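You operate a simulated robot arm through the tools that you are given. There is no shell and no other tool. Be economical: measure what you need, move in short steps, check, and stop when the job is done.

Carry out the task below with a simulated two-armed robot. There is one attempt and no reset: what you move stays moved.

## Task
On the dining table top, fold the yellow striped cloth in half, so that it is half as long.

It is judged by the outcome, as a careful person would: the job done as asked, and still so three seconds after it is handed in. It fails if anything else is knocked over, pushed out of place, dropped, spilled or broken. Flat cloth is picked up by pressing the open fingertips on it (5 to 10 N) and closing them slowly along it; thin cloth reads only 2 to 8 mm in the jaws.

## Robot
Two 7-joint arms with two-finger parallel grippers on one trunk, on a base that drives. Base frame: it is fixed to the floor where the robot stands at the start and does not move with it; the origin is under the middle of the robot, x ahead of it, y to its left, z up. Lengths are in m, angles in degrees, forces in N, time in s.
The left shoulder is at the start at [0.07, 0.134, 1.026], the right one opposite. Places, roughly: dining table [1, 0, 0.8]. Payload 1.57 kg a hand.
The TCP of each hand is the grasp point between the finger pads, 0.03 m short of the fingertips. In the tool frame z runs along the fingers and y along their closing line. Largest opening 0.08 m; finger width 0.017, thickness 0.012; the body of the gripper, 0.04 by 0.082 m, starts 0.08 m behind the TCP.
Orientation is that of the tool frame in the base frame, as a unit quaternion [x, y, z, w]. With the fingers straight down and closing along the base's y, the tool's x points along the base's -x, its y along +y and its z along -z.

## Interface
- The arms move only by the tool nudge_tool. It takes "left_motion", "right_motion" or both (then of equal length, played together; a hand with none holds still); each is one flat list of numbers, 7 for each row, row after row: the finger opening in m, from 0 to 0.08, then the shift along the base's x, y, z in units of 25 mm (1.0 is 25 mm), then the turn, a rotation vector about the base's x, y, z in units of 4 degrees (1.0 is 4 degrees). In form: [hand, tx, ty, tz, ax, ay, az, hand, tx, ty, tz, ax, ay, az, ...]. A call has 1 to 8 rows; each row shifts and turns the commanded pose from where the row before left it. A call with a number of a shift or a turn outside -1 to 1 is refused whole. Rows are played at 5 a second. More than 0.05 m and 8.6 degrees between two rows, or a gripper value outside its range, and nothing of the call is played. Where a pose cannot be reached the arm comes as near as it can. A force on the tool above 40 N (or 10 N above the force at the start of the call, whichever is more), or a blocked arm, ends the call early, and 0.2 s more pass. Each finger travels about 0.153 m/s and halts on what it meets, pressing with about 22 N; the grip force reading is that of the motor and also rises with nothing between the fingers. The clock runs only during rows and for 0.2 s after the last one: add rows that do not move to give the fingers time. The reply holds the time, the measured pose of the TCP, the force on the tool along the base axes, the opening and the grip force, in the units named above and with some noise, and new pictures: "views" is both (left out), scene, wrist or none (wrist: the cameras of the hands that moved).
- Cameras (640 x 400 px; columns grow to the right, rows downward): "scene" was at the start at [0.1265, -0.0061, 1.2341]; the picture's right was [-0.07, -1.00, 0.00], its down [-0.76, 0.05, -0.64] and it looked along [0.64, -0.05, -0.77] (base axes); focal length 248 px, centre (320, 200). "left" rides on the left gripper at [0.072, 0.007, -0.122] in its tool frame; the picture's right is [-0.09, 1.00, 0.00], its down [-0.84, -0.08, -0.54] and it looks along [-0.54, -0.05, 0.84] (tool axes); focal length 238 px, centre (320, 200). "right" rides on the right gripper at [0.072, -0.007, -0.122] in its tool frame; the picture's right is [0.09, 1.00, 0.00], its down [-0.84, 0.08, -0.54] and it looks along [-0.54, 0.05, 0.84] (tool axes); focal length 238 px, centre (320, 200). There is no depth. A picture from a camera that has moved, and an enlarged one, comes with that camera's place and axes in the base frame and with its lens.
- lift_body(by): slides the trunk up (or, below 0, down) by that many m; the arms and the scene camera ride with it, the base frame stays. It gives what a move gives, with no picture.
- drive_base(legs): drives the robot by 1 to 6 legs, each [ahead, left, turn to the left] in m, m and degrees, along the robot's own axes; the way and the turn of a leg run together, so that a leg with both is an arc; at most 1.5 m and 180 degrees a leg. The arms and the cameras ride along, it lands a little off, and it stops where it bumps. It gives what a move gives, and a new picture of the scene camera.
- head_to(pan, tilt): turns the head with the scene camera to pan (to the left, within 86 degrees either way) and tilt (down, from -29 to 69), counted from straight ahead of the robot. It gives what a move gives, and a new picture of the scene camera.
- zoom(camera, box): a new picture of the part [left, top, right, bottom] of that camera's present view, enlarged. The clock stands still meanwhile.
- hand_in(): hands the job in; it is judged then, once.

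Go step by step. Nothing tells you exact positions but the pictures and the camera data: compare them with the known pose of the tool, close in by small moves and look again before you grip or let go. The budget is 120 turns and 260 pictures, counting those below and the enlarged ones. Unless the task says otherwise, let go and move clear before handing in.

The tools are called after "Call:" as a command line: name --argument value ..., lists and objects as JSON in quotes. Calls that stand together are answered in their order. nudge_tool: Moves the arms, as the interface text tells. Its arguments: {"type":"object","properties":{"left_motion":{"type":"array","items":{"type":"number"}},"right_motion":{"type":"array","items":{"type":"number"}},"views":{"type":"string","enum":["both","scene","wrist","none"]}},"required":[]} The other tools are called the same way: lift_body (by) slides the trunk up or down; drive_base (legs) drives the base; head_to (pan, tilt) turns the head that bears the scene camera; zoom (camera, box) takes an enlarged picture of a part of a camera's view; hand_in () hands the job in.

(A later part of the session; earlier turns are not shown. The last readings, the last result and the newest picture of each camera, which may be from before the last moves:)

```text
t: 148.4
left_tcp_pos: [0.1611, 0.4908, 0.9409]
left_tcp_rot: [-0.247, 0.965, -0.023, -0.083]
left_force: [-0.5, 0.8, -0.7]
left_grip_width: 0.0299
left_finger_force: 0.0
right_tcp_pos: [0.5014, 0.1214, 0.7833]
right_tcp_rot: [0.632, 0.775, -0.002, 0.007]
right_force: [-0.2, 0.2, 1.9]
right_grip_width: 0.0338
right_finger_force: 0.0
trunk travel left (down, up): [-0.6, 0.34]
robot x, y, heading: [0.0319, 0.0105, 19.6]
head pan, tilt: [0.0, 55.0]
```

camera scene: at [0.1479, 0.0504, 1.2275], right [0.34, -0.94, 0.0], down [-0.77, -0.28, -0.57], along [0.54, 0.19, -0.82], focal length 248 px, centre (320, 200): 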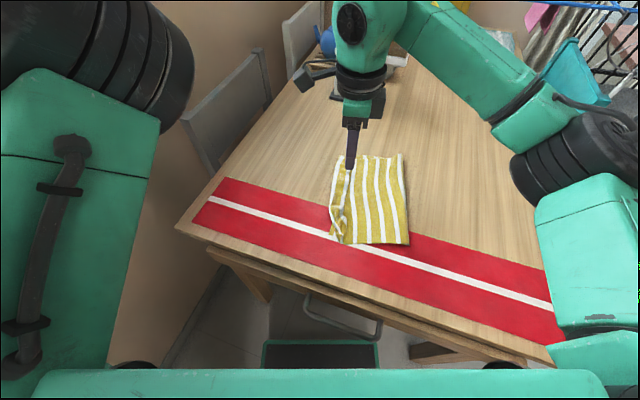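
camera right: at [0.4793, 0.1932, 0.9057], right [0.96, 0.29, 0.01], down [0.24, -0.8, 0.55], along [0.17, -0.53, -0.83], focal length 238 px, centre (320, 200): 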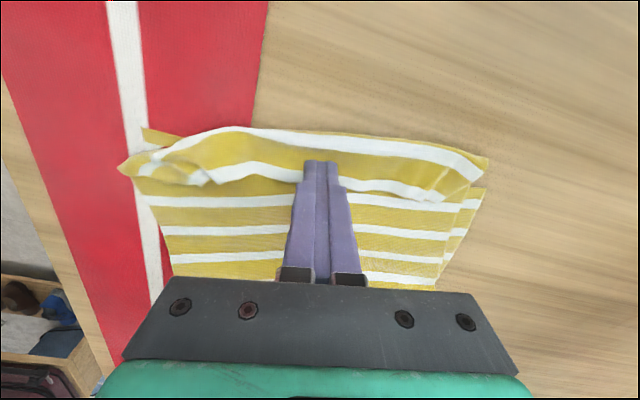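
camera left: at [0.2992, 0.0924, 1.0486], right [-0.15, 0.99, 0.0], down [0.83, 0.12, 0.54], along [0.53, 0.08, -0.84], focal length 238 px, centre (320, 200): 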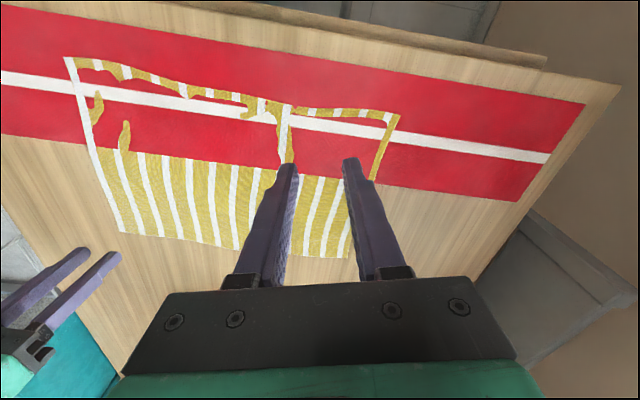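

Call:
nudge_tool --right_motion '[0.032, 0, 0, -0.03, 0, 0, 0, 0.027, 0, 0, 0, 0, 0, 0, 0.022, 0, 0, 0, 0, 0, 0, 0.018, 0, 0, 0, 0, 0, 0, 0.014, 0, 0, 0, 0, 0, 0, 0.009, 0, 0, 0, 0, 0, 0, 0.004, 0, 0, 0, 0, 0, 0, 0, 0, 0, 0, 0, 0, 0]' --views "wrist"

Call:
zoom --camera "right" --box '[200, 70, 450, 240]'

```text
t: 150.2
left_tcp_pos: [0.1614, 0.4915, 0.9407]
left_tcp_rot: [-0.247, 0.965, -0.024, -0.084]
left_force: [-0.9, -0.8, -0.2]
left_grip_width: 0.0302
left_finger_force: 0.1
right_tcp_pos: [0.5003, 0.1215, 0.7839]
right_tcp_rot: [0.632, 0.775, -0.001, 0.008]
right_force: [1.4, 0.3, 10.0]
right_grip_width: 0.007
right_finger_force: 22.5
trunk travel left (down, up): [-0.6, 0.34]
robot x, y, heading: [0.0331, 0.0098, 19.7]
head pan, tilt: [0.0, 55.0]
camera right: at [0.4787, 0.1915, 0.9037], right [0.96, 0.29, 0.01], down [0.24, -0.8, 0.55], along [0.17, -0.53, -0.83], focal length 238 px, centre (320, 200)
```

right: 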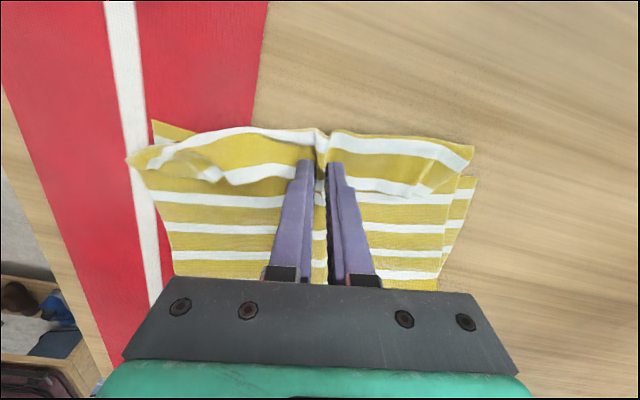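

```text
2.35 times, centred on (325, 155) of right
camera zoom: at [0.4787, 0.1915, 0.9037], right [0.96, 0.29, 0.01], down [0.24, -0.8, 0.55], along [0.17, -0.53, -0.83], focal length 561 px, centre (308, 306)
```

zoom: 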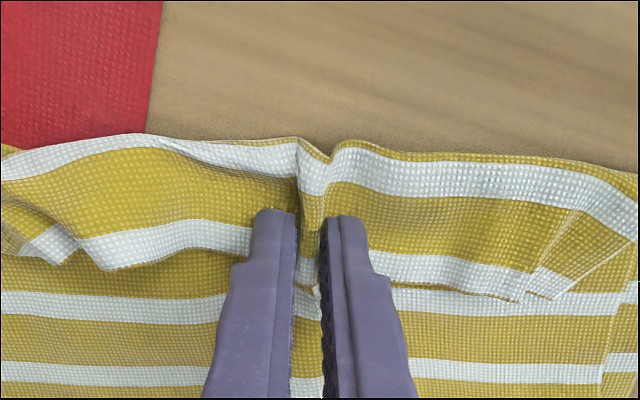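

The jaws read 7 mm, which may be more layers than the hem. I'll lift slightly to see.

Call:
nudge_tool --right_motion '[0, 0, 0, 0.6, 0, 0, 0, 0, 0, 0, 0.6, 0, 0, 0, 0, 0, 0, 0, 0, 0, 0]' --views "both"

Call:
zoom --camera "scene" --box '[290, 130, 450, 250]'

```text
t: 151.0
left_tcp_pos: [0.1609, 0.4925, 0.94]
left_tcp_rot: [-0.248, 0.965, -0.023, -0.083]
left_force: [-0.2, 0.1, -0.5]
left_grip_width: 0.0299
left_finger_force: 0.2
right_tcp_pos: [0.5006, 0.1202, 0.8117]
right_tcp_rot: [0.632, 0.775, -0.003, 0.008]
right_force: [-0.3, 0.7, 0.2]
right_grip_width: 0.0069
right_finger_force: 22.5
trunk travel left (down, up): [-0.6, 0.34]
robot x, y, heading: [0.0345, 0.0118, 19.7]
head pan, tilt: [0.0, 55.0]
camera scene: at [0.1482, 0.0505, 1.2275], right [0.34, -0.94, 0.0], down [-0.77, -0.28, -0.57], along [0.54, 0.19, -0.82], focal length 248 px, centre (320, 200)
camera right: at [0.4793, 0.1915, 0.9323], right [0.96, 0.29, 0.0], down [0.24, -0.8, 0.55], along [0.16, -0.53, -0.83], focal length 238 px, centre (320, 200)
```

scene: 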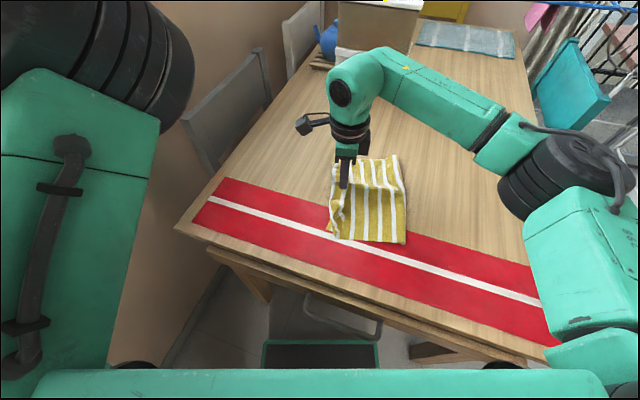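
right: 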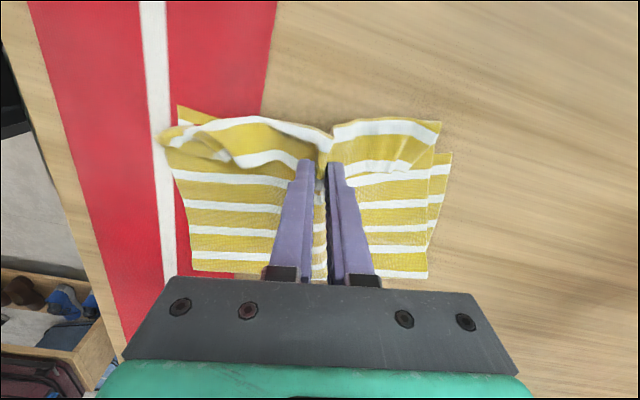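

```text
3.33 times, centred on (370, 190) of scene
camera zoom: at [0.1482, 0.0505, 1.2275], right [0.34, -0.94, 0.0], down [-0.77, -0.28, -0.57], along [0.54, 0.19, -0.82], focal length 825 px, centre (153, 233)
```

zoom: 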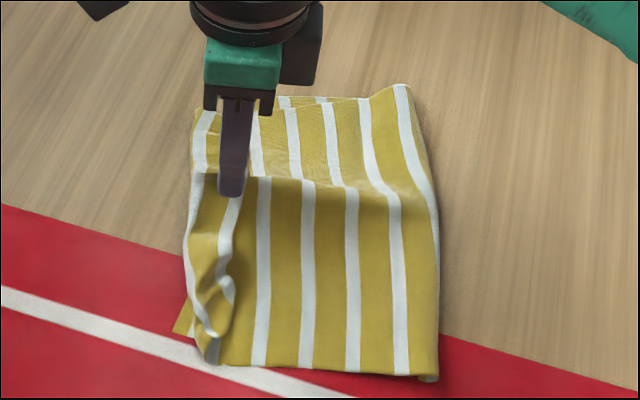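

It took the lower layer as well. I'll put it back and release, then tilt the closed fingers, slip them under the hem like a spatula and flip it outward.

Call:
nudge_tool --right_motion '[0, 0, 0, -0.6, 0, 0, 0, 0, 0, 0, -0.4, 0, 0, 0, 0.01, 0, 0, 0, 0, 0, 0, 0.022, 0, 0, 0, 0, 0, 0, 0.022, 0, 0, 0.6, 0, 0, 0, 0.022, 0, -0.4, 0.8, 0, 0, 0, 0, 0, -0.7, 0.6, 1, 0, 0, 0, 0, -0.7, 0, 1, 0, 0]' --views "none"

Call:
nudge_tool --right_motion '[0, 0, -0.2, 0, 1, 0, 0, 0, 0, 0, 0, 1, 0, 0, 0, 0, 0, 0, 1, 0, 0, 0, 0, 0, 0, 1, 0, 0, 0, 0, 0, 0, 1, 0, 0, 0, 0, 0, 0, 1, 0, 0, 0, 0, 0, 0, 1, 0, 0, 0, 0, 0, 0, 1, 0, 0]'

Call:
zoom --camera "right" --box '[140, 20, 500, 245]'

```text
t: 152.8
left_tcp_pos: [0.161, 0.4907, 0.9399]
left_tcp_rot: [-0.248, 0.965, -0.023, -0.083]
left_force: [0.0, 0.2, 0.3]
left_grip_width: 0.0301
left_finger_force: 0.1
right_tcp_pos: [0.5022, 0.0749, 0.8368]
right_tcp_rot: [0.631, 0.773, 0.052, -0.037]
right_force: [0.3, -0.8, -0.3]
right_grip_width: 0.0003
right_finger_force: 20.8
trunk travel left (down, up): [-0.6, 0.34]
robot x, y, heading: [0.0337, 0.0115, 19.4]
head pan, tilt: [0.0, 55.0]
```

```text
t: 154.6
left_tcp_pos: [0.1599, 0.4911, 0.9409]
left_tcp_rot: [-0.248, 0.965, -0.023, -0.084]
left_force: [0.1, 0.0, 0.2]
left_grip_width: 0.03
left_finger_force: 0.1
right_tcp_pos: [0.502, 0.0705, 0.8383]
right_tcp_rot: [0.597, 0.728, 0.264, -0.21]
right_force: [-0.8, 0.6, 0.9]
right_grip_width: 0.0
right_finger_force: 21.3
trunk travel left (down, up): [-0.6, 0.34]
robot x, y, heading: [0.034, 0.0114, 19.6]
head pan, tilt: [0.0, 55.0]
camera scene: at [0.1478, 0.05, 1.2276], right [0.34, -0.94, 0.0], down [-0.77, -0.28, -0.57], along [0.54, 0.19, -0.82], focal length 248 px, centre (320, 200)
camera right: at [0.4797, 0.0464, 0.9754], right [0.96, 0.22, 0.19], down [0.24, -0.97, -0.09], along [0.17, 0.13, -0.98], focal length 238 px, centre (320, 200)
```

scene: 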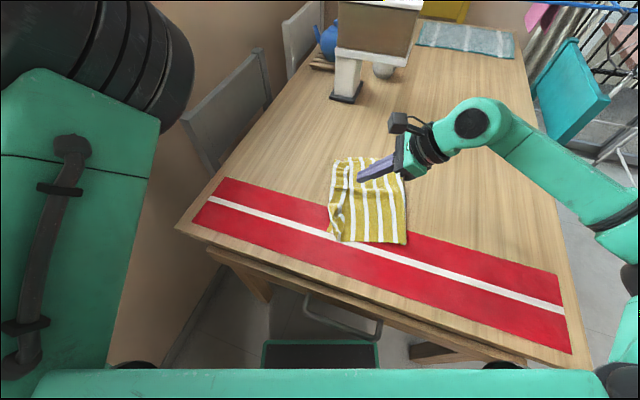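
right: 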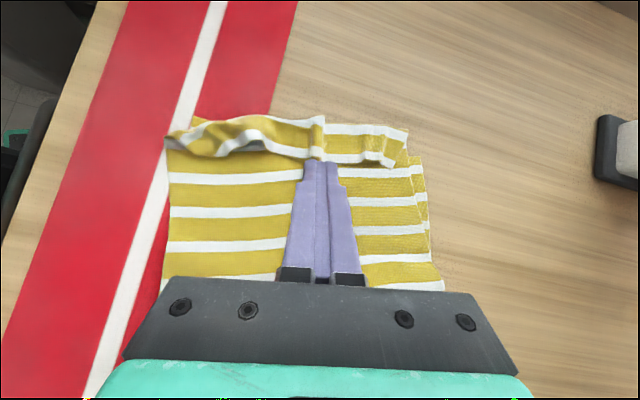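

```text
1.78 times, centred on (320, 132) of right
camera zoom: at [0.4797, 0.0464, 0.9754], right [0.96, 0.22, 0.19], down [0.24, -0.97, -0.09], along [0.17, 0.13, -0.98], focal length 424 px, centre (320, 320)
```

zoom: 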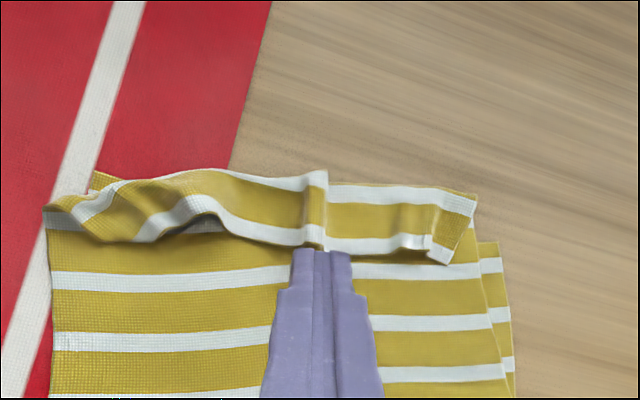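

Call:
nudge_tool --right_motion '[0, -0.7, -0.1, 0, 0, 0, 0, 0, -0.7, 0, -0.2, 0, 0, 0, 0, -0.6, 0, -0.7, 0, 0, 0, 0, 0, 0, -0.7, 0, 0, 0, 0, 0, 0, -0.25, 0, 0, 0, 0, 0, 0.4, 0, 0, 0, 0, 0, 0, 0.4, 0, 0, 0, 0]' --views "wrist"

Call:
zoom --camera "right" --box '[140, 20, 500, 245]'

```text
t: 156.2
left_tcp_pos: [0.1603, 0.4932, 0.9397]
left_tcp_rot: [-0.247, 0.965, -0.023, -0.083]
left_force: [-0.4, -0.2, -0.1]
left_grip_width: 0.0303
left_finger_force: 0.0
right_tcp_pos: [0.4501, 0.088, 0.7906]
right_tcp_rot: [0.597, 0.729, 0.264, -0.208]
right_force: [-0.4, -0.6, 0.1]
right_grip_width: 0.0001
right_finger_force: 21.3
trunk travel left (down, up): [-0.6, 0.34]
robot x, y, heading: [0.0322, 0.0103, 19.4]
head pan, tilt: [0.0, 55.0]
camera right: at [0.4297, 0.0641, 0.9278], right [0.96, 0.22, 0.19], down [0.24, -0.97, -0.09], along [0.17, 0.13, -0.98], focal length 238 px, centre (320, 200)
```

right: 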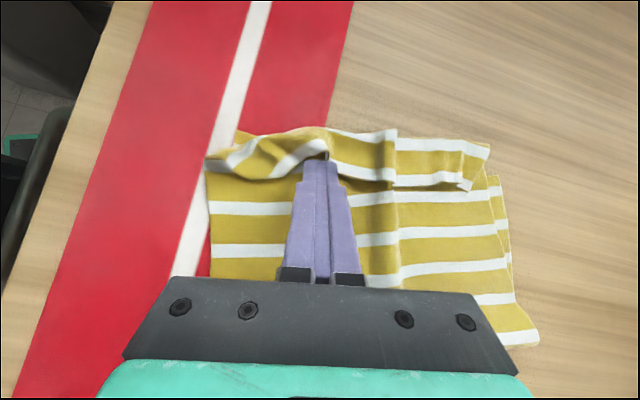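

```text
1.78 times, centred on (320, 132) of right
camera zoom: at [0.4297, 0.0641, 0.9278], right [0.96, 0.22, 0.19], down [0.24, -0.97, -0.09], along [0.17, 0.13, -0.98], focal length 424 px, centre (320, 320)
```

zoom: 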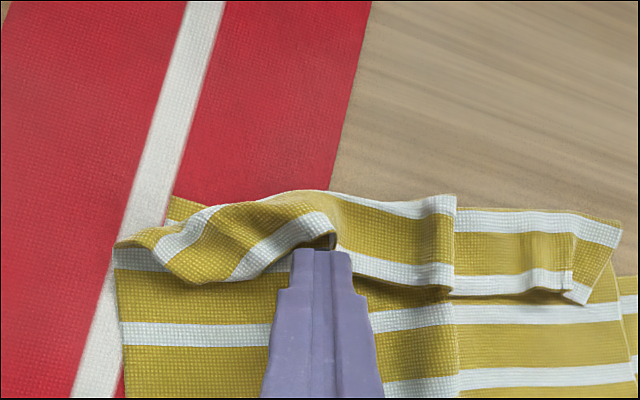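

The tip is under the hem's arch. I'll push in a bit more, then lift and carry it outward.

Call:
nudge_tool --right_motion '[0, 0, 0.4, 0, 0, 0, 0, 0, 0, 0.3, 0.3, 0, 0, 0, 0, 0, 0.2, 0.6, 0, 0, 0, 0, 0, 0.5, 0.5, 0, 0, 0, 0, 0, 0.7, 0.2, 0, 0, 0, 0, 0, 0.7, 0, 0, 0, 0]' --views "both"

Call:
zoom --camera "right" --box '[140, 20, 500, 245]'

```text
t: 157.6
left_tcp_pos: [0.1615, 0.4934, 0.94]
left_tcp_rot: [-0.247, 0.965, -0.025, -0.083]
left_force: [1.1, -1.4, 0.5]
left_grip_width: 0.0301
left_finger_force: 0.1
right_tcp_pos: [0.4537, 0.1568, 0.8308]
right_tcp_rot: [0.597, 0.729, 0.262, -0.209]
right_force: [0.1, 0.3, -0.2]
right_grip_width: 0.0
right_finger_force: 21.4
trunk travel left (down, up): [-0.6, 0.34]
robot x, y, heading: [0.0332, 0.0106, 19.7]
head pan, tilt: [0.0, 55.0]
camera scene: at [0.1481, 0.051, 1.2275], right [0.34, -0.94, 0.0], down [-0.77, -0.28, -0.57], along [0.54, 0.19, -0.82], focal length 248 px, centre (320, 200)
camera right: at [0.432, 0.1342, 0.9691], right [0.96, 0.22, 0.19], down [0.24, -0.97, -0.09], along [0.17, 0.13, -0.98], focal length 238 px, centre (320, 200)
```

scene: 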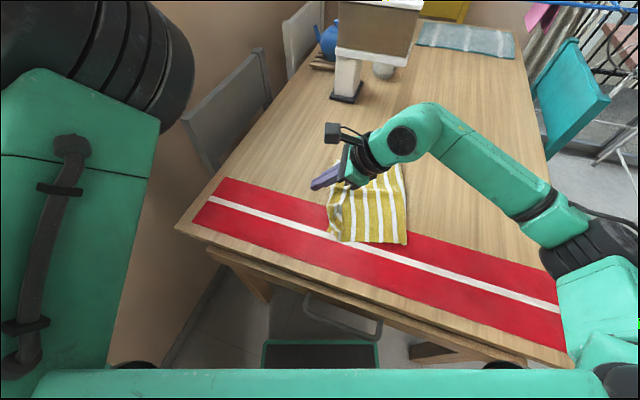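
right: 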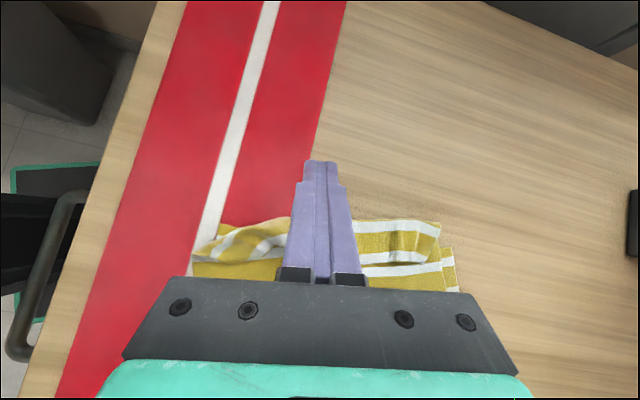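

```text
1.78 times, centred on (320, 132) of right
camera zoom: at [0.432, 0.1342, 0.9691], right [0.96, 0.22, 0.19], down [0.24, -0.97, -0.09], along [0.17, 0.13, -0.98], focal length 424 px, centre (320, 320)
```

zoom: 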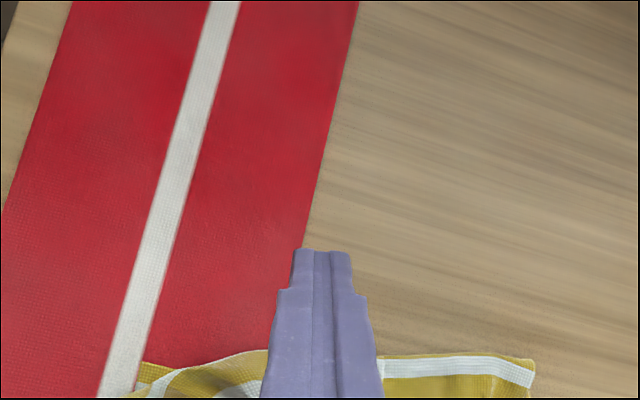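

Call:
nudge_tool --right_motion '[0, 0, 0, 0.8, 0, 0, 0, 0, 0, -0.7, 0.3, 0, 0, 0, 0, 0, -0.9, 0, 0, 0, 0, 0, 0, -0.9, 0, 0, 0, 0, 0, 0, -0.9, 0, 0, 0, 0, 0, 0, -0.6, 0, 0, 0, 0]' --views "wrist"

Call:
zoom --camera "right" --box '[140, 20, 500, 245]'

```text
t: 159.0
left_tcp_pos: [0.1609, 0.4914, 0.9404]
left_tcp_rot: [-0.248, 0.965, -0.024, -0.083]
left_force: [-1.1, -0.3, 0.5]
left_grip_width: 0.0301
left_finger_force: 0.1
right_tcp_pos: [0.4528, 0.0592, 0.8576]
right_tcp_rot: [0.597, 0.729, 0.263, -0.208]
right_force: [0.3, -1.0, 0.6]
right_grip_width: 0.0
right_finger_force: 21.5
trunk travel left (down, up): [-0.6, 0.34]
robot x, y, heading: [0.0371, 0.0102, 19.7]
head pan, tilt: [0.0, 55.0]
camera right: at [0.4295, 0.0348, 0.9954], right [0.96, 0.22, 0.19], down [0.24, -0.97, -0.09], along [0.17, 0.13, -0.98], focal length 238 px, centre (320, 200)
```

right: 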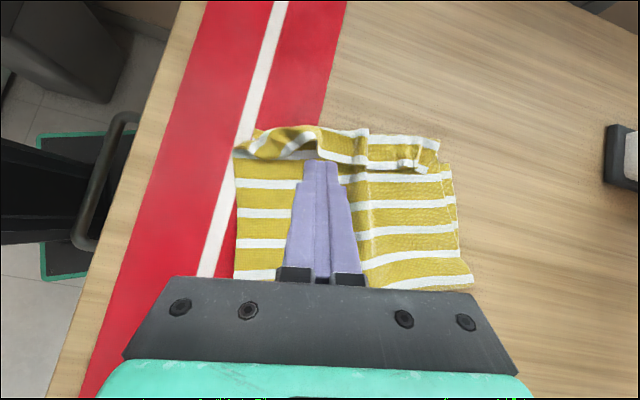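

```text
1.78 times, centred on (320, 132) of right
camera zoom: at [0.4295, 0.0348, 0.9954], right [0.96, 0.22, 0.19], down [0.24, -0.97, -0.09], along [0.17, 0.13, -0.98], focal length 424 px, centre (320, 320)
```

zoom: 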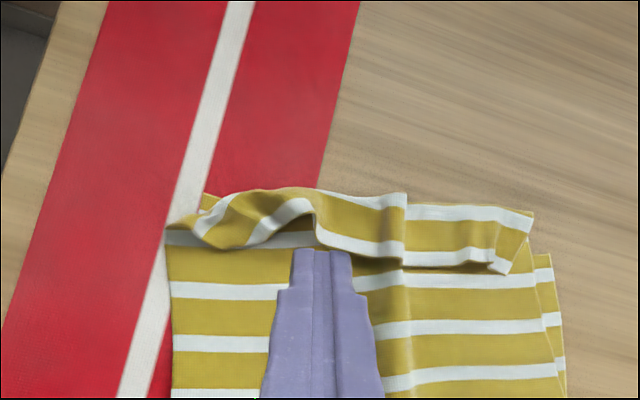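

The hem sprang back. Better: roll the gripper so one finger goes under the hem and one above, and pinch it that way.

Call:
nudge_tool --right_motion '[0, 0, -0.2, 0.3, 0, -0.635, 0.773, 0, 0, -0.2, 0.3, 0, -0.635, 0.773, 0, 0, -0.2, 0.3, 0, -0.635, 0.773, 0, 0, 0, 0, 0, -0.635, 0.773, 0, 0, 0, 0, 0, -0.635, 0.773, 0, 0, 0, 0, 0, -0.635, 0.773, 0, 0, 0, 0, 0, -0.635, 0.773, 0, 0, 0, 0, 0, -0.635, 0.773]' --views "none"

Call:
nudge_tool --right_motion '[0, 0, 0, 0, 0, -0.635, 0.773, 0, 0, 0, 0, 0, -0.635, 0.773, 0, 0, 0, 0, 0, -0.635, 0.773, 0, 0, 0, 0, 0, -0.635, 0.773, 0, 0, 0, 0, 0, -0.635, 0.773, 0, 0, 0, 0, 0, -0.635, 0.773, 0, 0, 0, 0, 0, -0.635, 0.773, 0, 0, 0, 0, 0, -0.635, 0.773]' --views "none"

Call:
nudge_tool --right_motion '[0.024, 0, 0, 0, 0, -0.635, 0.773, 0.024, 0, 0, 0, 0, -0.635, 0.773, 0.024, 0, 0, 0, 0, -0.635, 0.773, 0.024, 0, 0, 0, 1, 0, 0, 0.024, 0, 0, 0, 1, 0, 0, 0.024, 0, 0, 0, 0.5, 0, 0]'

```text
t: 160.8
left_tcp_pos: [0.161, 0.4915, 0.9402]
left_tcp_rot: [-0.247, 0.965, -0.023, -0.083]
left_force: [0.0, 0.2, 0.5]
left_grip_width: 0.0298
left_finger_force: 0.0
right_tcp_pos: [0.4524, 0.0425, 0.8814]
right_tcp_rot: [0.371, 0.865, 0.313, -0.129]
right_force: [-0.4, -0.7, 0.2]
right_grip_width: 0.0
right_finger_force: 21.5
trunk travel left (down, up): [-0.6, 0.34]
robot x, y, heading: [0.0346, 0.0122, 19.7]
head pan, tilt: [0.0, 55.0]
```

```text
t: 162.6
left_tcp_pos: [0.1596, 0.4927, 0.9393]
left_tcp_rot: [-0.249, 0.965, -0.024, -0.083]
left_force: [0.0, 0.0, 0.5]
left_grip_width: 0.0301
left_finger_force: 0.1
right_tcp_pos: [0.4515, 0.0421, 0.8809]
right_tcp_rot: [0.119, 0.933, 0.338, -0.04]
right_force: [-0.1, -0.5, -0.1]
right_grip_width: 0.0002
right_finger_force: 21.3
trunk travel left (down, up): [-0.6, 0.34]
robot x, y, heading: [0.0342, 0.01, 19.5]
head pan, tilt: [0.0, 55.0]
```

```text
t: 164.0
left_tcp_pos: [0.1606, 0.4919, 0.9407]
left_tcp_rot: [-0.248, 0.965, -0.023, -0.083]
left_force: [-0.1, -0.1, 0.3]
left_grip_width: 0.0301
left_finger_force: 0.0
right_tcp_pos: [0.4508, 0.0416, 0.8815]
right_tcp_rot: [0.019, 0.907, 0.422, -0.006]
right_force: [0.2, -0.6, 0.5]
right_grip_width: 0.0239
right_finger_force: 0.0
trunk travel left (down, up): [-0.6, 0.34]
robot x, y, heading: [0.0279, 0.0067, 19.5]
head pan, tilt: [0.0, 55.0]
camera scene: at [0.1479, 0.0503, 1.2275], right [0.34, -0.94, 0.0], down [-0.77, -0.28, -0.57], along [0.54, 0.19, -0.82], focal length 248 px, centre (320, 200)
camera right: at [0.3789, -0.0533, 0.9562], right [-0.05, 0.64, 0.76], down [0.84, -0.39, 0.38], along [0.55, 0.66, -0.52], focal length 238 px, centre (320, 200)
```

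scene: 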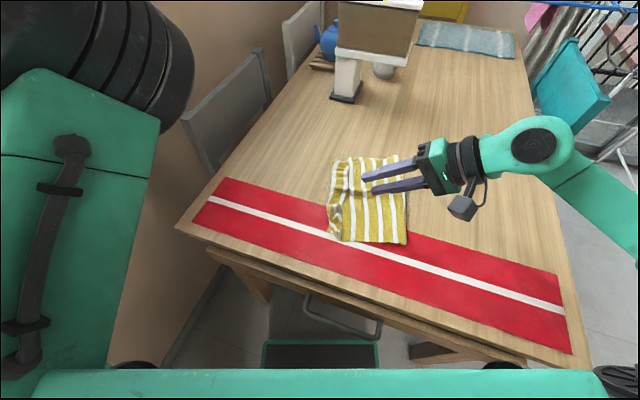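
right: 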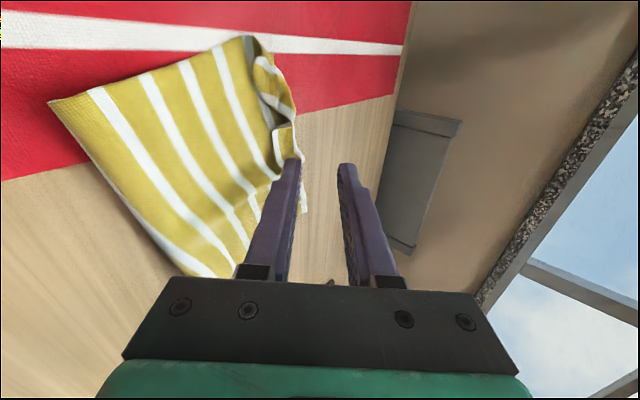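

Call:
nudge_tool --right_motion '[0.034, 0, 0, -0.7, 0, 0, 0, 0.034, 0, 0.2, -0.8, 0, 0, 0, 0.034, 0, 0.4, -0.8, 0, 0, 0, 0.034, 0, 0.4, -0.7, 0, 0, 0, 0.034, 0, 0.3, -0.2, 0, 0, 0, 0.034, 0, 0, 0, 0, 0, 0]' --views "both"

Call:
zoom --camera "scene" --box '[310, 140, 430, 230]'

Call:
zoom --camera "right" --box '[200, 40, 440, 210]'

```text
t: 165.4
left_tcp_pos: [0.161, 0.492, 0.9398]
left_tcp_rot: [-0.247, 0.965, -0.022, -0.083]
left_force: [-0.4, 0.4, 0.4]
left_grip_width: 0.0299
left_finger_force: 0.0
right_tcp_pos: [0.4504, 0.0739, 0.8018]
right_tcp_rot: [0.02, 0.906, 0.422, -0.006]
right_force: [-0.2, -0.1, -1.4]
right_grip_width: 0.034
right_finger_force: 0.1
trunk travel left (down, up): [-0.6, 0.34]
robot x, y, heading: [0.0357, 0.0111, 19.9]
head pan, tilt: [0.0, 55.0]
camera scene: at [0.1479, 0.0502, 1.2275], right [0.34, -0.94, 0.0], down [-0.77, -0.28, -0.57], along [0.54, 0.19, -0.82], focal length 248 px, centre (320, 200)
camera right: at [0.3789, -0.0206, 0.8769], right [-0.05, 0.64, 0.76], down [0.84, -0.39, 0.38], along [0.55, 0.66, -0.52], focal length 238 px, centre (320, 200)
```

scene: 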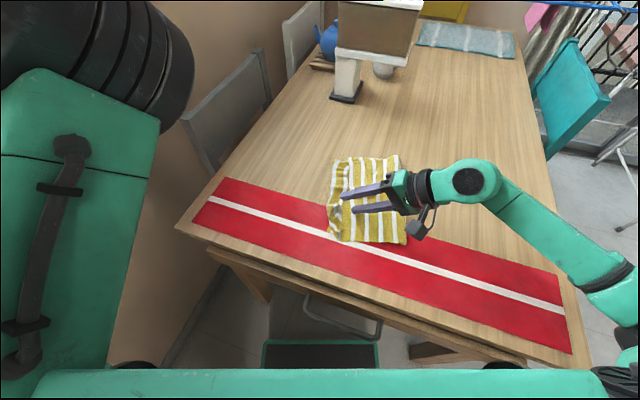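
right: 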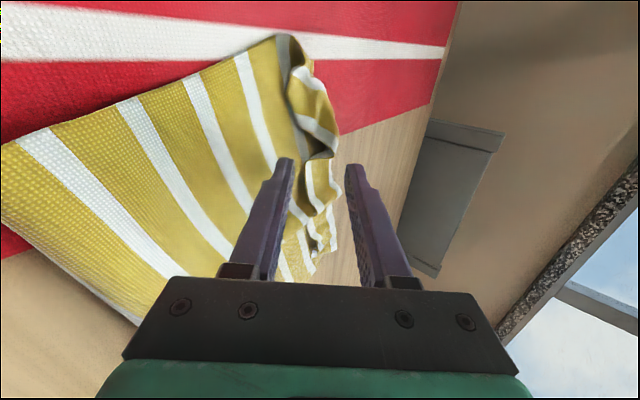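

```text
4.44 times, centred on (370, 185) of scene
camera zoom: at [0.1479, 0.0502, 1.2275], right [0.34, -0.94, 0.0], down [-0.77, -0.28, -0.57], along [0.54, 0.19, -0.82], focal length 1100 px, centre (98, 267)
```

zoom: 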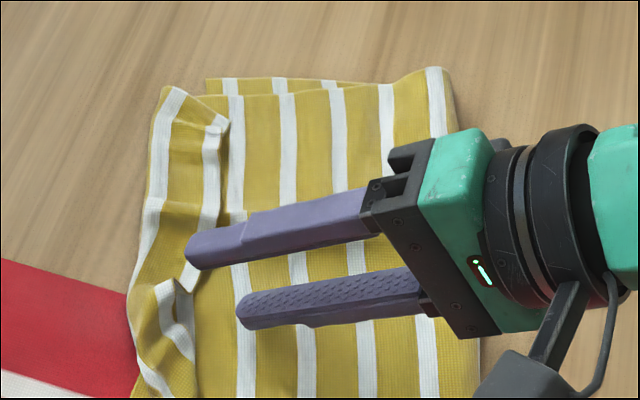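

```text
2.35 times, centred on (320, 125) of right
camera zoom: at [0.3789, -0.0206, 0.8769], right [-0.05, 0.64, 0.76], down [0.84, -0.39, 0.38], along [0.55, 0.66, -0.52], focal length 561 px, centre (320, 376)
```

zoom: 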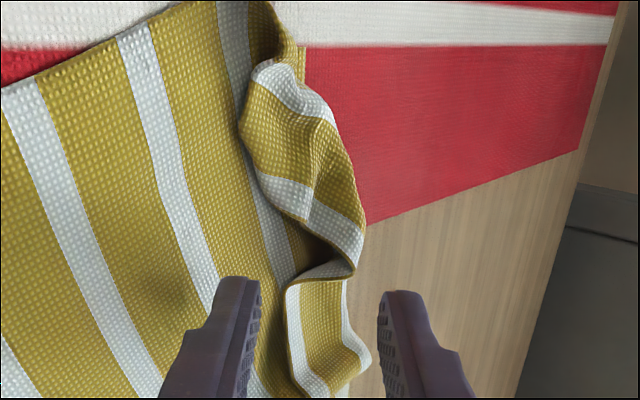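

Call:
nudge_tool --right_motion '[0.034, -0.45, 0, 0, 0, 0, 0, 0.034, 0, 0.4, 0, 0, 0, 0, 0.034, 0, 0.4, 0, 0, 0, 0, 0.034, 0, 0.3, 0, 0, 0, 0, 0.034, 0, 0, 0, 0, 0, 0]' --views "wrist"

Call:
zoom --camera "right" --box '[200, 40, 440, 210]'

```text
t: 166.6
left_tcp_pos: [0.1607, 0.4918, 0.9404]
left_tcp_rot: [-0.248, 0.965, -0.023, -0.082]
left_force: [0.5, -0.7, 0.5]
left_grip_width: 0.03
left_finger_force: 0.0
right_tcp_pos: [0.4408, 0.1041, 0.8014]
right_tcp_rot: [0.021, 0.906, 0.422, -0.007]
right_force: [0.7, -0.5, 0.4]
right_grip_width: 0.034
right_finger_force: 0.0
trunk travel left (down, up): [-0.6, 0.34]
robot x, y, heading: [0.0357, 0.0088, 19.7]
head pan, tilt: [0.0, 55.0]
camera right: at [0.3677, 0.0077, 0.8765], right [-0.05, 0.64, 0.76], down [0.84, -0.39, 0.38], along [0.55, 0.66, -0.52], focal length 238 px, centre (320, 200)
```

right: 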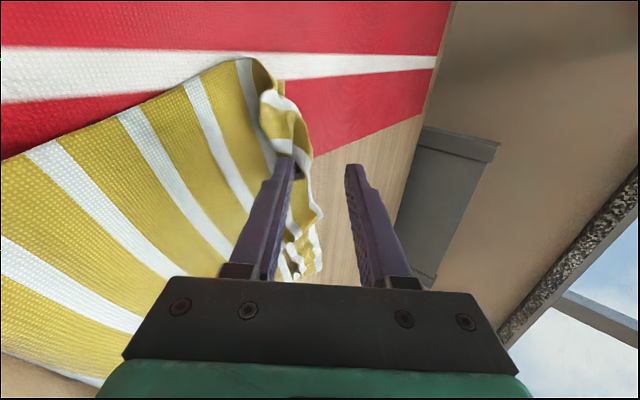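

```text
2.35 times, centred on (320, 125) of right
camera zoom: at [0.3677, 0.0077, 0.8765], right [-0.05, 0.64, 0.76], down [0.84, -0.39, 0.38], along [0.55, 0.66, -0.52], focal length 561 px, centre (320, 376)
```

zoom: 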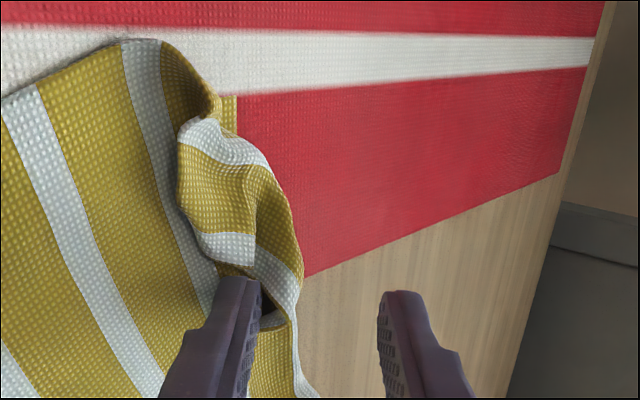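

The lower finger looks to be inside the hollow under the hem, so I'll close.

Call:
nudge_tool --right_motion '[0.028, 0, 0.1, 0, 0, 0, 0, 0.02, 0, 0.1, 0, 0, 0, 0, 0.012, 0, 0, 0, 0, 0, 0, 0.004, 0, 0, 0, 0, 0, 0, 0, 0, 0, 0, 0, 0, 0, 0, 0, 0, 0, 0, 0, 0]' --views "wrist"

Call:
zoom --camera "right" --box '[200, 40, 440, 210]'

```text
t: 168.0
left_tcp_pos: [0.1611, 0.4918, 0.9406]
left_tcp_rot: [-0.248, 0.965, -0.024, -0.083]
left_force: [-0.9, 0.1, 0.5]
left_grip_width: 0.0298
left_finger_force: 0.0
right_tcp_pos: [0.44, 0.1081, 0.8014]
right_tcp_rot: [0.021, 0.906, 0.422, -0.007]
right_force: [-0.2, 0.0, -0.8]
right_grip_width: 0.0
right_finger_force: 21.0
trunk travel left (down, up): [-0.6, 0.34]
robot x, y, heading: [0.0331, 0.0107, 19.7]
head pan, tilt: [0.0, 55.0]
camera right: at [0.3681, 0.0126, 0.8768], right [-0.05, 0.64, 0.76], down [0.84, -0.39, 0.38], along [0.55, 0.66, -0.52], focal length 238 px, centre (320, 200)
```

right: 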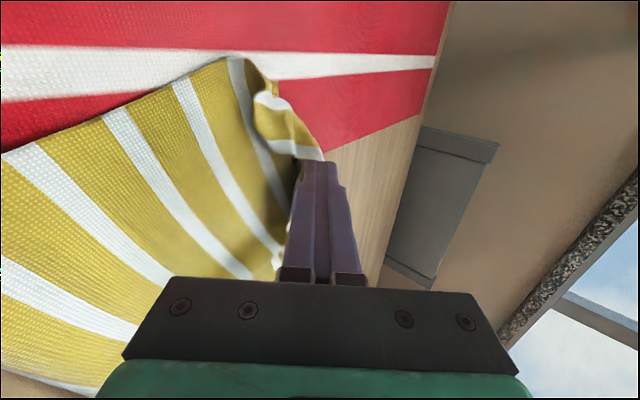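

```text
2.35 times, centred on (320, 125) of right
camera zoom: at [0.3681, 0.0126, 0.8768], right [-0.05, 0.64, 0.76], down [0.84, -0.39, 0.38], along [0.55, 0.66, -0.52], focal length 561 px, centre (320, 376)
```

zoom: 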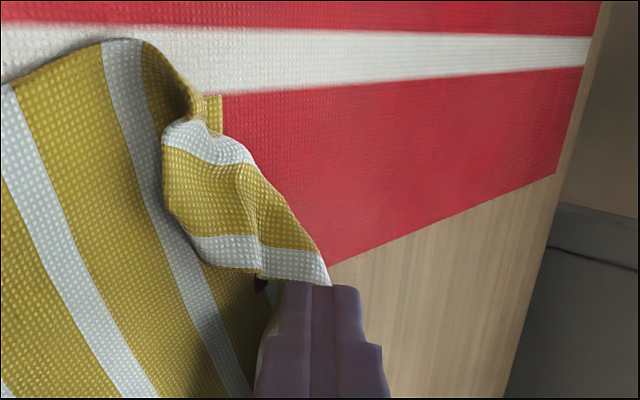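

Call:
nudge_tool --right_motion '[0, 0, 0, 0.5, 0, 0, 0, 0, 0, 0, 0.5, 0, 0, 0, 0, 0, 0, 0, 0, 0, 0]' --views "both"

Call:
zoom --camera "scene" --box '[310, 140, 430, 230]'

```text
t: 168.8
left_tcp_pos: [0.1615, 0.4921, 0.9415]
left_tcp_rot: [-0.249, 0.965, -0.023, -0.083]
left_force: [0.0, 0.3, 1.0]
left_grip_width: 0.0301
left_finger_force: 0.0
right_tcp_pos: [0.44, 0.1068, 0.8262]
right_tcp_rot: [0.02, 0.906, 0.422, -0.006]
right_force: [0.5, -0.1, 0.8]
right_grip_width: 0.0
right_finger_force: 21.6
trunk travel left (down, up): [-0.6, 0.34]
robot x, y, heading: [0.0332, 0.0109, 19.7]
head pan, tilt: [0.0, 55.0]
camera scene: at [0.1479, 0.0504, 1.2275], right [0.34, -0.94, 0.0], down [-0.77, -0.28, -0.57], along [0.54, 0.19, -0.82], focal length 248 px, centre (320, 200)
camera right: at [0.3679, 0.0118, 0.9008], right [-0.05, 0.64, 0.76], down [0.84, -0.39, 0.38], along [0.55, 0.66, -0.52], focal length 238 px, centre (320, 200)
```

scene: 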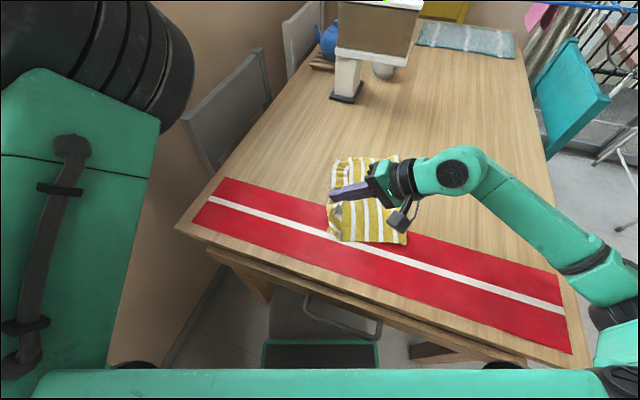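
right: 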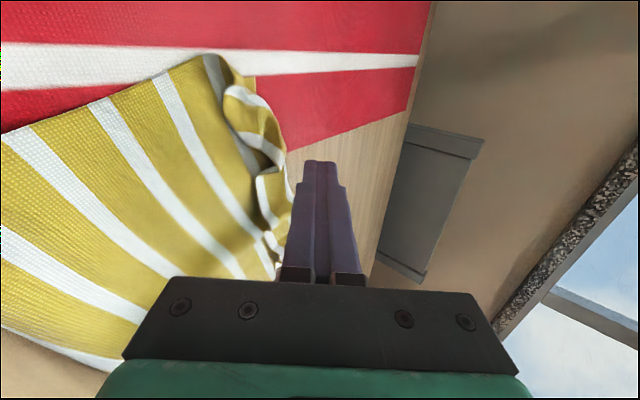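

```text
4.44 times, centred on (370, 185) of scene
camera zoom: at [0.1479, 0.0504, 1.2275], right [0.34, -0.94, 0.0], down [-0.77, -0.28, -0.57], along [0.54, 0.19, -0.82], focal length 1100 px, centre (98, 267)
```

zoom: 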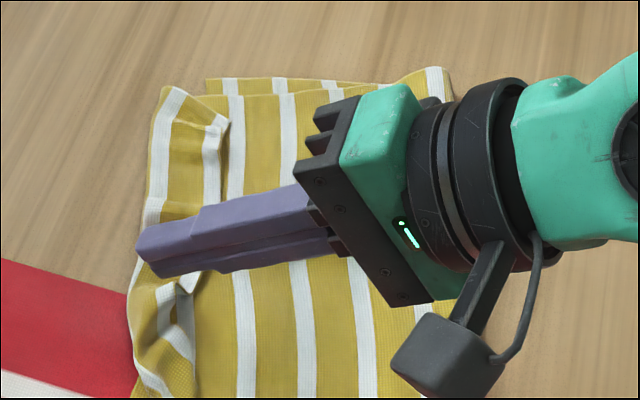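

It slipped off. I'll go deeper under the hem and keep the lower finger down while closing.

Call:
nudge_tool --right_motion '[0, 0, -0.9, 0, 0, 0, 0, 0.034, 0, -0.5, 0, 0, 0, 0, 0.034, 0, 0, -0.6, 0, 0, 0, 0.034, 0, 0, -0.42, 0, 0, 0, 0.034, 0, 0.5, 0, 0, 0, 0, 0.034, 0, 0.5, 0, 0, 0, 0, 0.034, 0, 0.5, 0, 0, 0, 0, 0.034, 0, 0.3, 0, 0, 0, 0]' --views "wrist"

Call:
zoom --camera "right" --box '[200, 40, 440, 210]'

```text
t: 170.6
left_tcp_pos: [0.1607, 0.4915, 0.9397]
left_tcp_rot: [-0.248, 0.965, -0.023, -0.082]
left_force: [-0.4, -0.9, 0.3]
left_grip_width: 0.0298
left_finger_force: 0.0
right_tcp_pos: [0.4397, 0.1169, 0.8016]
right_tcp_rot: [0.022, 0.906, 0.422, -0.006]
right_force: [0.4, -0.1, -0.2]
right_grip_width: 0.034
right_finger_force: 0.0
trunk travel left (down, up): [-0.6, 0.34]
robot x, y, heading: [0.0353, 0.0073, 19.6]
head pan, tilt: [0.0, 55.0]
camera right: at [0.3675, 0.0218, 0.8758], right [-0.05, 0.64, 0.76], down [0.84, -0.39, 0.38], along [0.55, 0.66, -0.52], focal length 238 px, centre (320, 200)
```

right: 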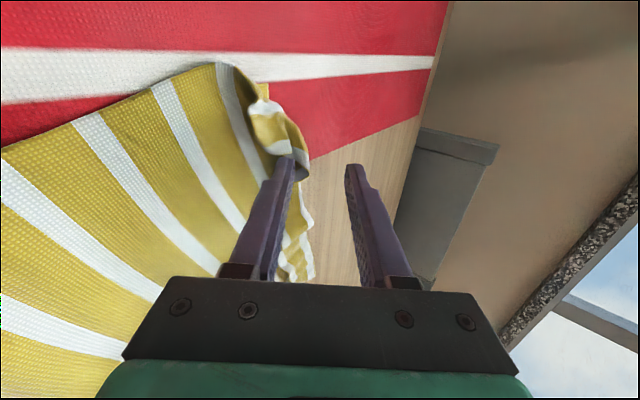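

```text
2.35 times, centred on (320, 125) of right
camera zoom: at [0.3675, 0.0218, 0.8758], right [-0.05, 0.64, 0.76], down [0.84, -0.39, 0.38], along [0.55, 0.66, -0.52], focal length 561 px, centre (320, 376)
```

zoom: 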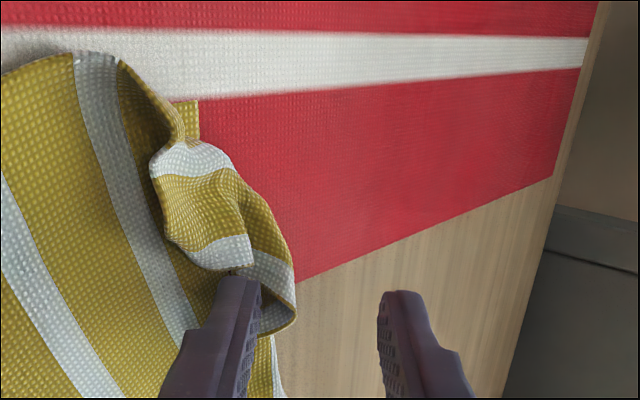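

Call:
nudge_tool --right_motion '[0.026, 0, 0.1, -0.12, 0, 0, 0, 0.018, 0, 0.1, -0.13, 0, 0, 0, 0.01, 0, 0, -0.13, 0, 0, 0, 0.004, 0, 0, -0.1, 0, 0, 0, 0, 0, 0, 0, 0, 0, 0, 0, 0, 0, 0, 0, 0, 0]' --views "wrist"

Call:
zoom --camera "right" --box '[200, 40, 440, 210]'

```text
t: 172.0
left_tcp_pos: [0.1621, 0.4919, 0.94]
left_tcp_rot: [-0.248, 0.965, -0.023, -0.083]
left_force: [-0.2, 0.1, 0.5]
left_grip_width: 0.03
left_finger_force: 0.1
right_tcp_pos: [0.4406, 0.1235, 0.7881]
right_tcp_rot: [0.02, 0.906, 0.422, -0.007]
right_force: [0.1, 0.4, -0.2]
right_grip_width: 0.0
right_finger_force: 21.5
trunk travel left (down, up): [-0.6, 0.34]
robot x, y, heading: [0.0341, 0.0091, 19.7]
head pan, tilt: [0.0, 55.0]
camera right: at [0.3677, 0.0275, 0.8639], right [-0.05, 0.64, 0.76], down [0.84, -0.39, 0.38], along [0.55, 0.66, -0.52], focal length 238 px, centre (320, 200)
```

right: 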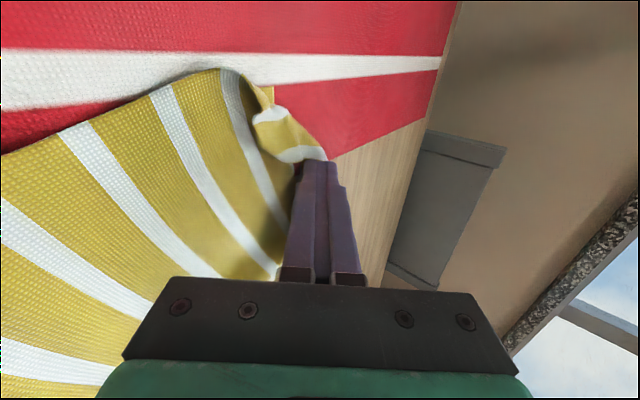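

```text
2.35 times, centred on (320, 125) of right
camera zoom: at [0.3677, 0.0275, 0.8639], right [-0.05, 0.64, 0.76], down [0.84, -0.39, 0.38], along [0.55, 0.66, -0.52], focal length 561 px, centre (320, 376)
```

zoom: 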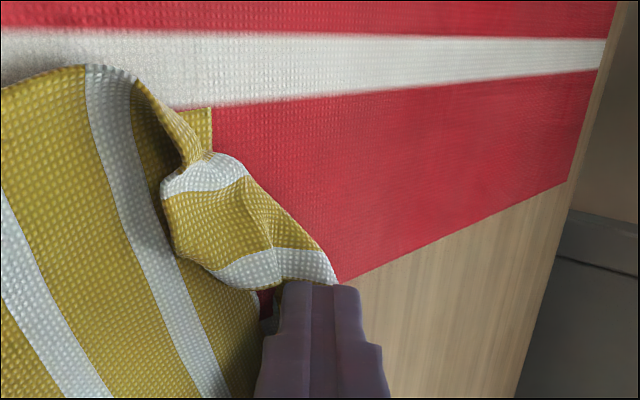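

The closed fingers are now inside the hem's pocket. Earlier I lifted too high and it slid off; now I'll lift just 1 cm and sweep left.

Call:
nudge_tool --right_motion '[0, 0, 0, 0.4, 0, 0, 0, 0, 0, 0.3, 0.2, 0, 0, 0, 0, 0, 0.4, 0, 0, 0, 0, 0, 0, 0.5, 0, 0, 0, 0, 0, 0, 0.5, -0.1, 0, 0, 0, 0, 0, 0.5, -0.1, 0, 0, 0]' --views "both"

Call:
zoom --camera "scene" --box '[310, 140, 430, 230]'

```text
t: 173.4
left_tcp_pos: [0.1621, 0.492, 0.9402]
left_tcp_rot: [-0.247, 0.965, -0.024, -0.083]
left_force: [0.7, -0.4, 0.0]
left_grip_width: 0.0298
left_finger_force: 0.1
right_tcp_pos: [0.44, 0.1791, 0.8002]
right_tcp_rot: [0.021, 0.907, 0.422, -0.006]
right_force: [0.2, 0.0, 0.0]
right_grip_width: 0.0
right_finger_force: 21.0
trunk travel left (down, up): [-0.6, 0.34]
robot x, y, heading: [0.0326, 0.0105, 19.8]
head pan, tilt: [0.0, 55.0]
camera scene: at [0.148, 0.0509, 1.2275], right [0.34, -0.94, 0.0], down [-0.77, -0.28, -0.57], along [0.54, 0.19, -0.82], focal length 248 px, centre (320, 200)
camera right: at [0.3677, 0.084, 0.875], right [-0.05, 0.64, 0.76], down [0.84, -0.39, 0.38], along [0.55, 0.66, -0.52], focal length 238 px, centre (320, 200)
```

scene: 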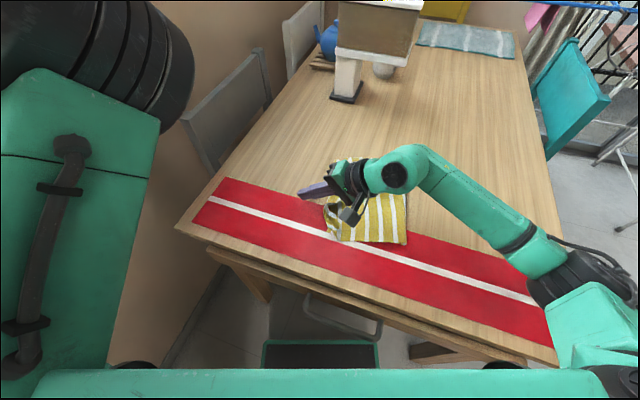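
right: 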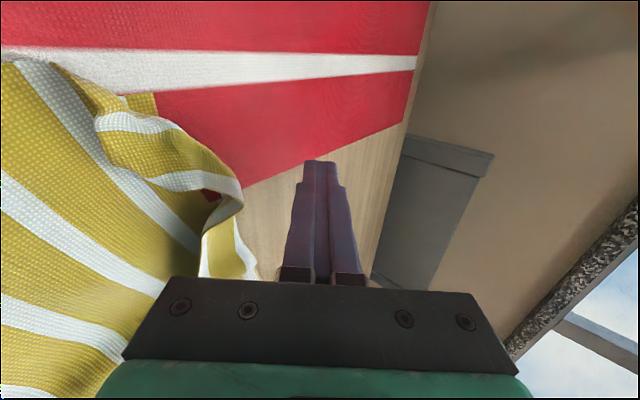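

```text
4.44 times, centred on (370, 185) of scene
camera zoom: at [0.148, 0.0509, 1.2275], right [0.34, -0.94, 0.0], down [-0.77, -0.28, -0.57], along [0.54, 0.19, -0.82], focal length 1100 px, centre (98, 267)
```

zoom: 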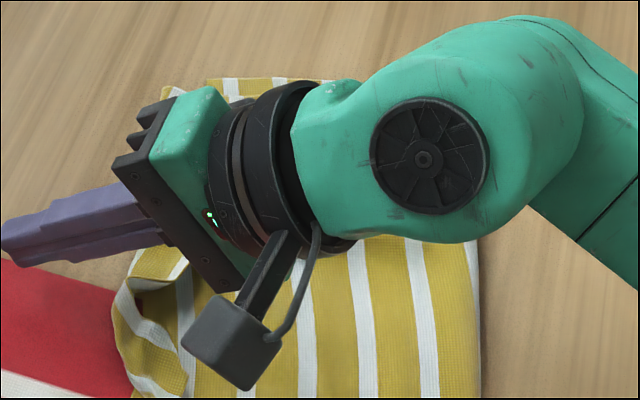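

I'll lift away, straighten the tool and look from above again.

Call:
nudge_tool --right_motion '[0, 0, 0, 0.9, 0, 0, 0, 0, 0, 0, 0.9, -1, 0, 0, 0, 0, -0.6, 0.6, -1, 0, 0, 0, 0, -0.9, 0.4, -1, 0, 0, 0, 0.1, -0.9, 0, -1, 0, 0, 0, 0.1, -0.9, 0, -1, 0, 0, 0, 0.1, -0.8, 0, -1, 0, 0, 0, 0.1, -0.6, 0, -1, 0, 0]' --views "none"

Call:
nudge_tool --right_motion '[0.03, 0, 0, 0, -1, 0, 0, 0.03, 0, 0, 0, -1, 0, 0, 0.03, 0, 0, 0, -1, 0, 0, 0.03, 0, 0, 0, -1, 0, 0, 0.03, 0, 0, 0, -1, 0, 0, 0.03, 0, 0, 0, -0.4, 0, 0]'

Call:
zoom --camera "right" --box '[260, 0, 520, 250]'

```text
t: 175.2
left_tcp_pos: [0.1604, 0.4914, 0.9397]
left_tcp_rot: [-0.248, 0.965, -0.022, -0.084]
left_force: [-0.7, -0.1, 0.4]
left_grip_width: 0.0302
left_finger_force: 0.0
right_tcp_pos: [0.4507, 0.0628, 0.8686]
right_tcp_rot: [0.021, 0.982, 0.189, -0.001]
right_force: [0.0, -0.5, -0.3]
right_grip_width: 0.0002
right_finger_force: 21.5
trunk travel left (down, up): [-0.6, 0.34]
robot x, y, heading: [0.0367, 0.0102, 19.6]
head pan, tilt: [0.0, 55.0]
```

```text
t: 176.6
left_tcp_pos: [0.162, 0.4909, 0.9402]
left_tcp_rot: [-0.248, 0.965, -0.023, -0.083]
left_force: [0.3, -0.2, 0.1]
left_grip_width: 0.0301
left_finger_force: 0.0
right_tcp_pos: [0.4503, 0.0601, 0.8685]
right_tcp_rot: [0.022, 1.0, 0.002, 0.002]
right_force: [-0.2, 0.4, 0.8]
right_grip_width: 0.0302
right_finger_force: 0.0
trunk travel left (down, up): [-0.6, 0.34]
robot x, y, heading: [0.0335, 0.0087, 19.7]
head pan, tilt: [0.0, 55.0]
camera scene: at [0.1479, 0.0504, 1.2275], right [0.34, -0.94, 0.0], down [-0.77, -0.28, -0.57], along [0.54, 0.19, -0.82], focal length 248 px, centre (320, 200)
camera right: at [0.3775, 0.0562, 0.9901], right [-0.05, 1.0, 0.0], down [0.84, 0.04, 0.55], along [0.55, 0.03, -0.84], focal length 238 px, centre (320, 200)
```

scene: 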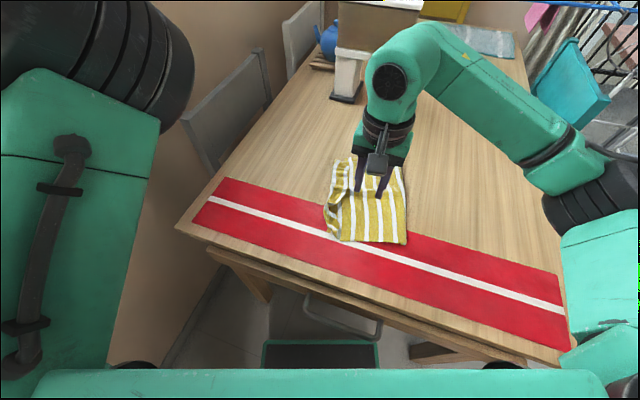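
right: 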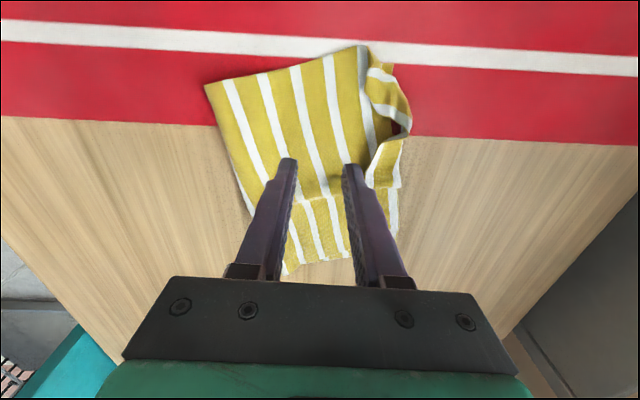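

```text
1.60 times, centred on (390, 125) of right
camera zoom: at [0.3775, 0.0562, 0.9901], right [-0.05, 1.0, 0.0], down [0.84, 0.04, 0.55], along [0.55, 0.03, -0.84], focal length 381 px, centre (208, 320)
```

zoom: 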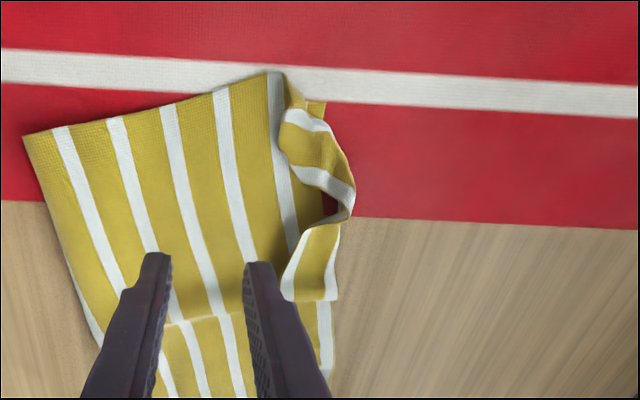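

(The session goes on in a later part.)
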